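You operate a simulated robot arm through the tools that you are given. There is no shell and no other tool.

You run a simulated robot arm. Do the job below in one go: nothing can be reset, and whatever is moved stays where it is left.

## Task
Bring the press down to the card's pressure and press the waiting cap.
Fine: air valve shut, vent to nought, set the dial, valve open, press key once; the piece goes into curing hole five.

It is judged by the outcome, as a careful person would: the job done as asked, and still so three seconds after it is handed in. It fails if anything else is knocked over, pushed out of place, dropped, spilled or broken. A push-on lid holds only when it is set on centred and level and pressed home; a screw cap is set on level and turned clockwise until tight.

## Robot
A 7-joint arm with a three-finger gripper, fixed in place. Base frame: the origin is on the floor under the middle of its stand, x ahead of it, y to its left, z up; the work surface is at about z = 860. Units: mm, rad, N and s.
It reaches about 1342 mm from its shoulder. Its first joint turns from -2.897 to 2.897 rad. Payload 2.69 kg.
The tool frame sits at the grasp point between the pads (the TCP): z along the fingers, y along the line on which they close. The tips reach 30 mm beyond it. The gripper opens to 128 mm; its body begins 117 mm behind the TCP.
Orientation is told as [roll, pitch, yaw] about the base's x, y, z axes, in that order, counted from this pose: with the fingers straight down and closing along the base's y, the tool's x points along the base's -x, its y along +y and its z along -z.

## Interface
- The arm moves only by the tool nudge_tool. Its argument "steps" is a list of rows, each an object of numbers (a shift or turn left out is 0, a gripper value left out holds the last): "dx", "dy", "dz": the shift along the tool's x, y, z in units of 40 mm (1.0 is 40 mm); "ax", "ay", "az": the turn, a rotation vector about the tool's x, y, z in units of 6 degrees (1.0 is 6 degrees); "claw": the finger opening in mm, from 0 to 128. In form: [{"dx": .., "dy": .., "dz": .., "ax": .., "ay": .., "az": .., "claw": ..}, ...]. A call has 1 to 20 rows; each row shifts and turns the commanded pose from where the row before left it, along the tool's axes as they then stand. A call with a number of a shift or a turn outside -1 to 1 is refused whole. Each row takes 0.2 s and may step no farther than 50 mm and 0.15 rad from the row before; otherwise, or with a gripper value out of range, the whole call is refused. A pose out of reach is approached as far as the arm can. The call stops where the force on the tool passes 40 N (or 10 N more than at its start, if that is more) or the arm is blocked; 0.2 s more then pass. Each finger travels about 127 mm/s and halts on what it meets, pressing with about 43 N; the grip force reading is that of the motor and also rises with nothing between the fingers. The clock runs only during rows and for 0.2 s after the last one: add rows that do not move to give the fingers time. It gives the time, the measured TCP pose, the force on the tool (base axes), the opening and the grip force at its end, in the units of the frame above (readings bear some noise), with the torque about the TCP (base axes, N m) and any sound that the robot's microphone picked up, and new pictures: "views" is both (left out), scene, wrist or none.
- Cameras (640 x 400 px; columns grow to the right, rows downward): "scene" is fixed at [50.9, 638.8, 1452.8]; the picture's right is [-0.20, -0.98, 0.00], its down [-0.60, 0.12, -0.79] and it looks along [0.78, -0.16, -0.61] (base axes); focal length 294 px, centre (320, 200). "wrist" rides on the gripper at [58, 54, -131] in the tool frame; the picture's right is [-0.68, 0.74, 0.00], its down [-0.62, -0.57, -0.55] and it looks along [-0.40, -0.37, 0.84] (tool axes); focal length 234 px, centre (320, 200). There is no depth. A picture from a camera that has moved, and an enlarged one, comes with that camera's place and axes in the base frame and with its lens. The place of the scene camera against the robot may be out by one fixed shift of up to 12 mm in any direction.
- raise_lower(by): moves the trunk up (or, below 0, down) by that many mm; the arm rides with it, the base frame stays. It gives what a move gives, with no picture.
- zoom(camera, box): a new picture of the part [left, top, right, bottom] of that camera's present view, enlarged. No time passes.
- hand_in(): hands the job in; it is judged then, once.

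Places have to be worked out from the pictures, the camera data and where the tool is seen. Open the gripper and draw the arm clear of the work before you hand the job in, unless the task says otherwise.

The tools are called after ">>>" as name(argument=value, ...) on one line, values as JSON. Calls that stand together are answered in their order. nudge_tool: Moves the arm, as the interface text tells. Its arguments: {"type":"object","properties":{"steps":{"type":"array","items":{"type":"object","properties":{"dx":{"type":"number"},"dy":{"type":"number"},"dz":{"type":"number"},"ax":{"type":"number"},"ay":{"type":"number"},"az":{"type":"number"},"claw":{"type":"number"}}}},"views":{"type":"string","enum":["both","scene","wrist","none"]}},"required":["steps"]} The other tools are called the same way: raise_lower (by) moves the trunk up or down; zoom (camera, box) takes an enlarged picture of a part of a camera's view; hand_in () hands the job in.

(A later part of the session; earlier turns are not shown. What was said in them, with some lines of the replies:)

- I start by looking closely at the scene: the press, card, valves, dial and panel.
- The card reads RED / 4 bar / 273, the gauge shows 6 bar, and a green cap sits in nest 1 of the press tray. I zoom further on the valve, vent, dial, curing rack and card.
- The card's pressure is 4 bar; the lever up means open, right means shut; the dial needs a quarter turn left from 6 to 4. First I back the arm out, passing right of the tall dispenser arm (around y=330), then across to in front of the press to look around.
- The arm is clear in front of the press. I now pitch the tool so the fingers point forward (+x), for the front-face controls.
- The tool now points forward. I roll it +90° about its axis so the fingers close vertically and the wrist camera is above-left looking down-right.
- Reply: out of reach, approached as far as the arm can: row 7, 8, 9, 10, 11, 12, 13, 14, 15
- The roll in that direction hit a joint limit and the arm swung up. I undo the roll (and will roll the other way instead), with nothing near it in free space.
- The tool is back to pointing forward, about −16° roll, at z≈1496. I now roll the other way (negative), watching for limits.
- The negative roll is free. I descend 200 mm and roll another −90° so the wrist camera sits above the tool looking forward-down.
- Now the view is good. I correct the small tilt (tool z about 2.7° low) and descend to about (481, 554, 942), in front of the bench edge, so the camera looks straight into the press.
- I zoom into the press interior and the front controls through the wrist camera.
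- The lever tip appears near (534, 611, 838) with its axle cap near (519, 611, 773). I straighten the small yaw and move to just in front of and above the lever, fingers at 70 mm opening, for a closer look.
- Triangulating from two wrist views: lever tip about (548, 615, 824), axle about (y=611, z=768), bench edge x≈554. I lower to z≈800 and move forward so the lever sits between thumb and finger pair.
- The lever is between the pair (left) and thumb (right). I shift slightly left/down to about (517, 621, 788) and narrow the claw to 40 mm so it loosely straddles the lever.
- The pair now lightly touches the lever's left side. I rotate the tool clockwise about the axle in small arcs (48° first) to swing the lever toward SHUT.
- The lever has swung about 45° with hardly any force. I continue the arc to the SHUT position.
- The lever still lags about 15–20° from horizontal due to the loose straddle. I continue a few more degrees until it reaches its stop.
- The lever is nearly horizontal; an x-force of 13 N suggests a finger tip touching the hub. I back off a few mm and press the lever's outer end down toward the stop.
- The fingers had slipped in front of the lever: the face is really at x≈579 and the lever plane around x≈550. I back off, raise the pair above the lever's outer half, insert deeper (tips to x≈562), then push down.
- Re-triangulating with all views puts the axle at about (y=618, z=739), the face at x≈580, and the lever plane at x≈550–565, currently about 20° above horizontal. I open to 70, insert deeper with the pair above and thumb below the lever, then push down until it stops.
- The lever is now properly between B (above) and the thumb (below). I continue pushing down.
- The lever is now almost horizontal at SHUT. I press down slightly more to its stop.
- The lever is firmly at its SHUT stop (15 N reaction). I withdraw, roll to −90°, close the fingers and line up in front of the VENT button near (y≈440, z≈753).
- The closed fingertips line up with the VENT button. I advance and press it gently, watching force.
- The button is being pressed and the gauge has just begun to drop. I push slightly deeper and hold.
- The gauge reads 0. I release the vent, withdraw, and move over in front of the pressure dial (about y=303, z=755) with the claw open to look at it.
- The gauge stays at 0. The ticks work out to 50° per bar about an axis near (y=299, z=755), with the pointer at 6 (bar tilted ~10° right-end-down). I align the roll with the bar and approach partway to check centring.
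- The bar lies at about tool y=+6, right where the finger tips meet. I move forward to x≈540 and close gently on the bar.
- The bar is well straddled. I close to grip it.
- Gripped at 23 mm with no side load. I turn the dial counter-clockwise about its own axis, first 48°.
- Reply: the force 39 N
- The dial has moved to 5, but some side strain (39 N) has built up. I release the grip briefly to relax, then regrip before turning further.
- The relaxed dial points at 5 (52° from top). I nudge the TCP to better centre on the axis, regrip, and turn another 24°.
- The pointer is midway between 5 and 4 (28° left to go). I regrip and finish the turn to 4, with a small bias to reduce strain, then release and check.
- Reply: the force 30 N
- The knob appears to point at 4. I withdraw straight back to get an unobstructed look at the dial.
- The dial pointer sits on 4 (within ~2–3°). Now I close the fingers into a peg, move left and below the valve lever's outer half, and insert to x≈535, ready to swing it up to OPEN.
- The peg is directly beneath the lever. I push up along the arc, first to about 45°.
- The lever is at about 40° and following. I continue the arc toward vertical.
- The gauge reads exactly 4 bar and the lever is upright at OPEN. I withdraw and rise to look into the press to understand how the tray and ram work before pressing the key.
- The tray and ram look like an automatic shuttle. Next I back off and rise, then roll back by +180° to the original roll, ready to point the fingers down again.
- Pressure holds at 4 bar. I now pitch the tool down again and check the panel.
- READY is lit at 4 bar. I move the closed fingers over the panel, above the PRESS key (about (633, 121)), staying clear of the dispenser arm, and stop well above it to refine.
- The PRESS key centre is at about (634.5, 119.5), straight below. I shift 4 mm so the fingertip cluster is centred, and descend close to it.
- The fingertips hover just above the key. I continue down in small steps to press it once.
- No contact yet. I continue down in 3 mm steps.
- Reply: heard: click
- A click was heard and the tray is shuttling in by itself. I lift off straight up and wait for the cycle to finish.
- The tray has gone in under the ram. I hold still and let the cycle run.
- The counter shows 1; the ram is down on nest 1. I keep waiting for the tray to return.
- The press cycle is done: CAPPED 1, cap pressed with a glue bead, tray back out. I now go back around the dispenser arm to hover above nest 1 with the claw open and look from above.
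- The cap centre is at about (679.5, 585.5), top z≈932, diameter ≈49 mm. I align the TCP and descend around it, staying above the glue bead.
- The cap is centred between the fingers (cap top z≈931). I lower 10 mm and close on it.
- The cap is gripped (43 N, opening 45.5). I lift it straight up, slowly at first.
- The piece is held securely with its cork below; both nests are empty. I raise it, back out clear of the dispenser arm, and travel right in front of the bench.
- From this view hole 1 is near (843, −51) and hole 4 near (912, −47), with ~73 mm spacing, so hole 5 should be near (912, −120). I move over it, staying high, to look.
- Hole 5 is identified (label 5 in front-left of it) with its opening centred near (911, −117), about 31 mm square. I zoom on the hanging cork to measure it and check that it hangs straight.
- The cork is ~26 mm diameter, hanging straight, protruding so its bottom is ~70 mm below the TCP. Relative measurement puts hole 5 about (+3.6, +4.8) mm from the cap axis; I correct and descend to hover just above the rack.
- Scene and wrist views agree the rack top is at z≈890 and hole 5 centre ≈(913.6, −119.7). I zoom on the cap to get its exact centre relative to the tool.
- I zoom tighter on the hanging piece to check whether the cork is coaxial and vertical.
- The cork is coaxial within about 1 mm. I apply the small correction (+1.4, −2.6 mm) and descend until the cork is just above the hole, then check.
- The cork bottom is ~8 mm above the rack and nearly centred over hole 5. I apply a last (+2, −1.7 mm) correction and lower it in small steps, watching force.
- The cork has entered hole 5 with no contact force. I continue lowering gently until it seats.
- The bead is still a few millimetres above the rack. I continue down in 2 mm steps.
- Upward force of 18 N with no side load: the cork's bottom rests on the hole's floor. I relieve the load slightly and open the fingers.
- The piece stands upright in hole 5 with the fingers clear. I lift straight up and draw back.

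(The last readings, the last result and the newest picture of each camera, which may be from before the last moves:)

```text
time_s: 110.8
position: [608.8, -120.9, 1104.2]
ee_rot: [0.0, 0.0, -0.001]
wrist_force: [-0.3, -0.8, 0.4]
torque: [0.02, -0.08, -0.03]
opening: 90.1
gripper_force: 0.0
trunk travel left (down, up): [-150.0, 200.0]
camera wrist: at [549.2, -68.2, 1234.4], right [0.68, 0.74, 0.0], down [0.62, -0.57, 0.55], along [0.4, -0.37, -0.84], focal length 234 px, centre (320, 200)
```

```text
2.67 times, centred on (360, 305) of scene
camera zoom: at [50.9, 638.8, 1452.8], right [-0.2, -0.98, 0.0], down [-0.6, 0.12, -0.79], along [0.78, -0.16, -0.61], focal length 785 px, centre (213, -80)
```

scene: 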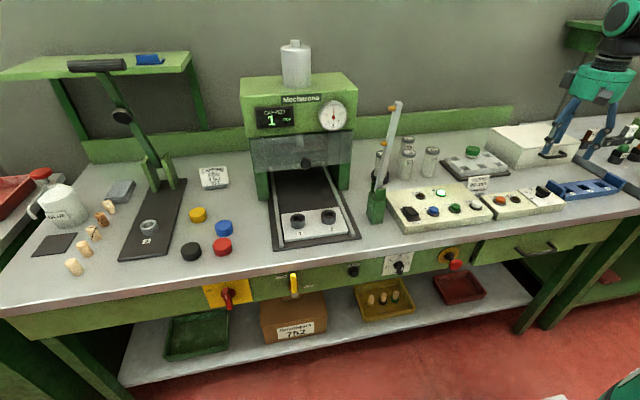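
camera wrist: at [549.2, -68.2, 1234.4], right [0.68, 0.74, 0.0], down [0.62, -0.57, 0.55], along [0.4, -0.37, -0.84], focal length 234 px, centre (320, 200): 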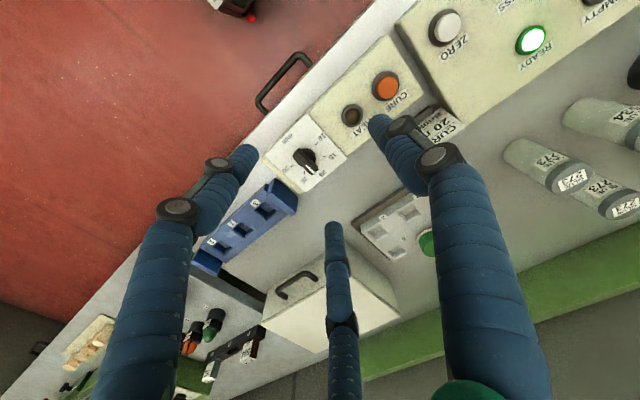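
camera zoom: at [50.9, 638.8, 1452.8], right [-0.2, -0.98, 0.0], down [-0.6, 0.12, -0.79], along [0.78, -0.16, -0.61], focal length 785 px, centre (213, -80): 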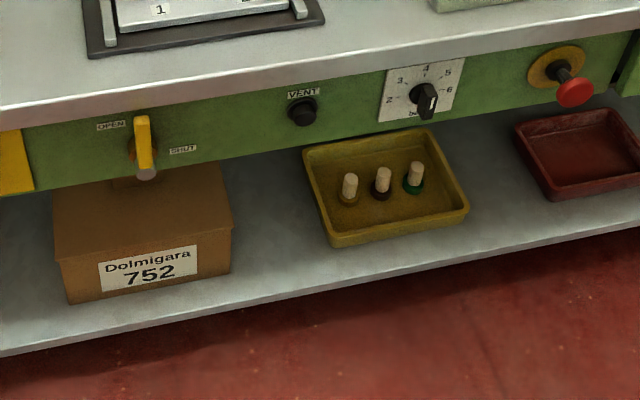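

I compare the piece's attitude now with the gripped one, using the same zoom window.

>>> zoom(camera="scene", box=[452, 136, 500, 166])

>>> zoom(camera="wrist", box=[340, 170, 460, 270])

```text
13.33 times, centred on (476, 151) of scene
camera zoom: at [50.9, 638.8, 1452.8], right [-0.2, -0.98, 0.0], down [-0.6, 0.12, -0.79], along [0.78, -0.16, -0.61], focal length 3925 px, centre (-1760, 853)
```

zoom: 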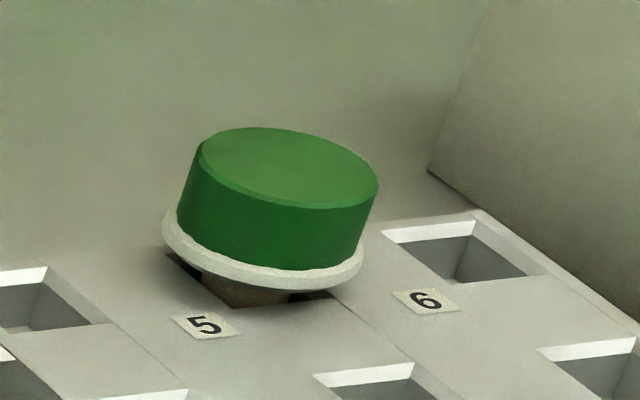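

```text
4.00 times, centred on (400, 220) of wrist
camera zoom: at [549.2, -68.2, 1234.4], right [0.68, 0.74, 0.0], down [0.62, -0.57, 0.55], along [0.4, -0.37, -0.84], focal length 937 px, centre (0, 120)
```

zoom: 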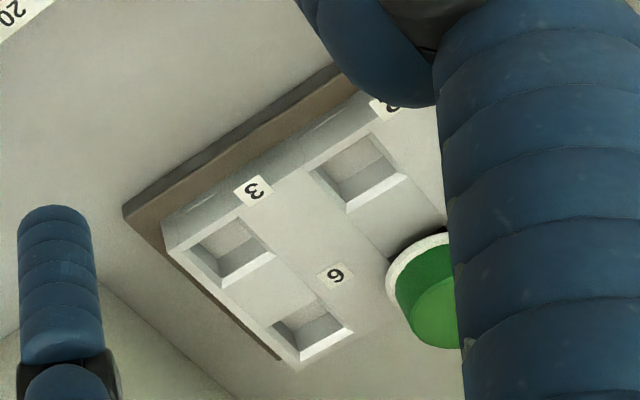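

The attitude is identical to when it was held level, so the apparent slant is only perspective; the piece stands in hole 5. I draw the arm fully clear in front of the bench and do a final check.

>>> nudge_tool(steps=[{"dx": 0.95}, {"dx": 0.95}, {"dx": 0.95}, {"dx": 0.95}, {"dz": -0.9}, {"dz": -0.9}, {}, {}, {}, {}, {}, {}], views="scene")

>>> zoom(camera="scene", box=[380, 120, 540, 220])

>>> zoom(camera="scene", box=[180, 60, 400, 280])

```text
time_s: 113.4
position: [458.0, -119.3, 1175.6]
ee_rot: [0.0, -0.001, -0.001]
wrist_force: [0.1, 0.4, 0.5]
torque: [-0.01, 0.0, 0.01]
opening: 90.0
gripper_force: 0.0
trunk travel left (down, up): [-150.0, 200.0]
```

scene: 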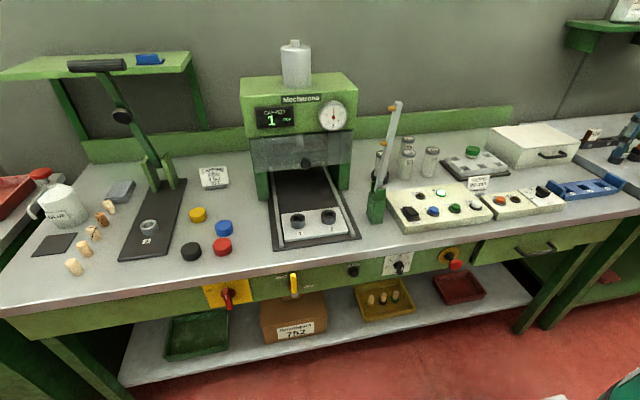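

```text
4.00 times, centred on (460, 170) of scene
camera zoom: at [50.9, 638.8, 1452.8], right [-0.2, -0.98, 0.0], down [-0.6, 0.12, -0.79], along [0.78, -0.16, -0.61], focal length 1178 px, centre (-240, 320)
```

zoom: 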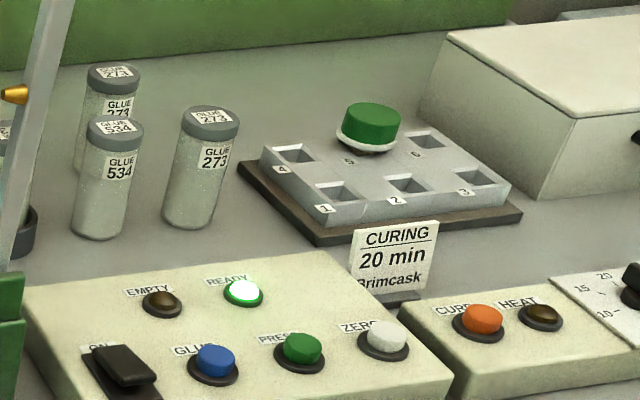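

```text
1.82 times, centred on (290, 170) of scene
camera zoom: at [50.9, 638.8, 1452.8], right [-0.2, -0.98, 0.0], down [-0.6, 0.12, -0.79], along [0.78, -0.16, -0.61], focal length 535 px, centre (374, 254)
```

zoom: 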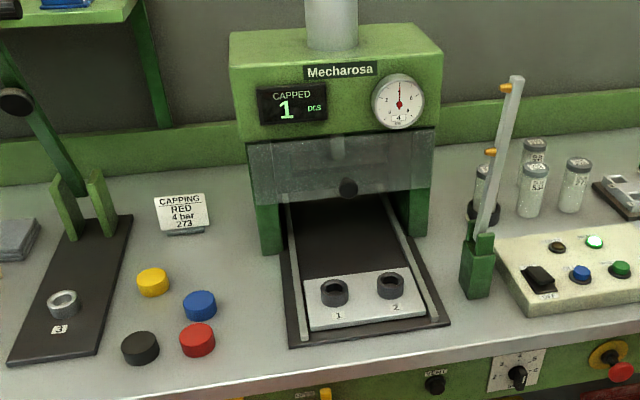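

The gauge reads 4 bar, the valve lever is at OPEN, the dial points to 4, and the counter shows 1. The pressed piece stands in curing hole 5, nothing else has moved, and the arm is clear with the gripper open. I hand the job in.

>>> hand_in()

```text
The job is handed in.
```

The press is at 4 bar, the waiting green cap has been pressed once, and the piece is standing upright in curing hole five. I've handed the job in; I don't have the judging result.

- **Pressure:** I shut the air valve, vented until the gauge read 0, and set the dial to 4. With the valve open again, the gauge reads 4 bar, as on the card.
- **Pressing:** I pressed the key once. The tray went in and came back on its own, and the counter shows 1. A white bead of glue squeezed out around the bottom edge of the cap.
- **Placing:** The cork rests on the floor of hole five, so the cap sits a few millimetres above the rack top.
- **Rest of the bench:** In the last pictures nothing else had been moved or knocked. The arm is drawn back in front of the bench with the gripper open.

The card also calls for a red cap. I took "the waiting cap" to mean the green one already sitting in the press, and left the loose red cap where it was.
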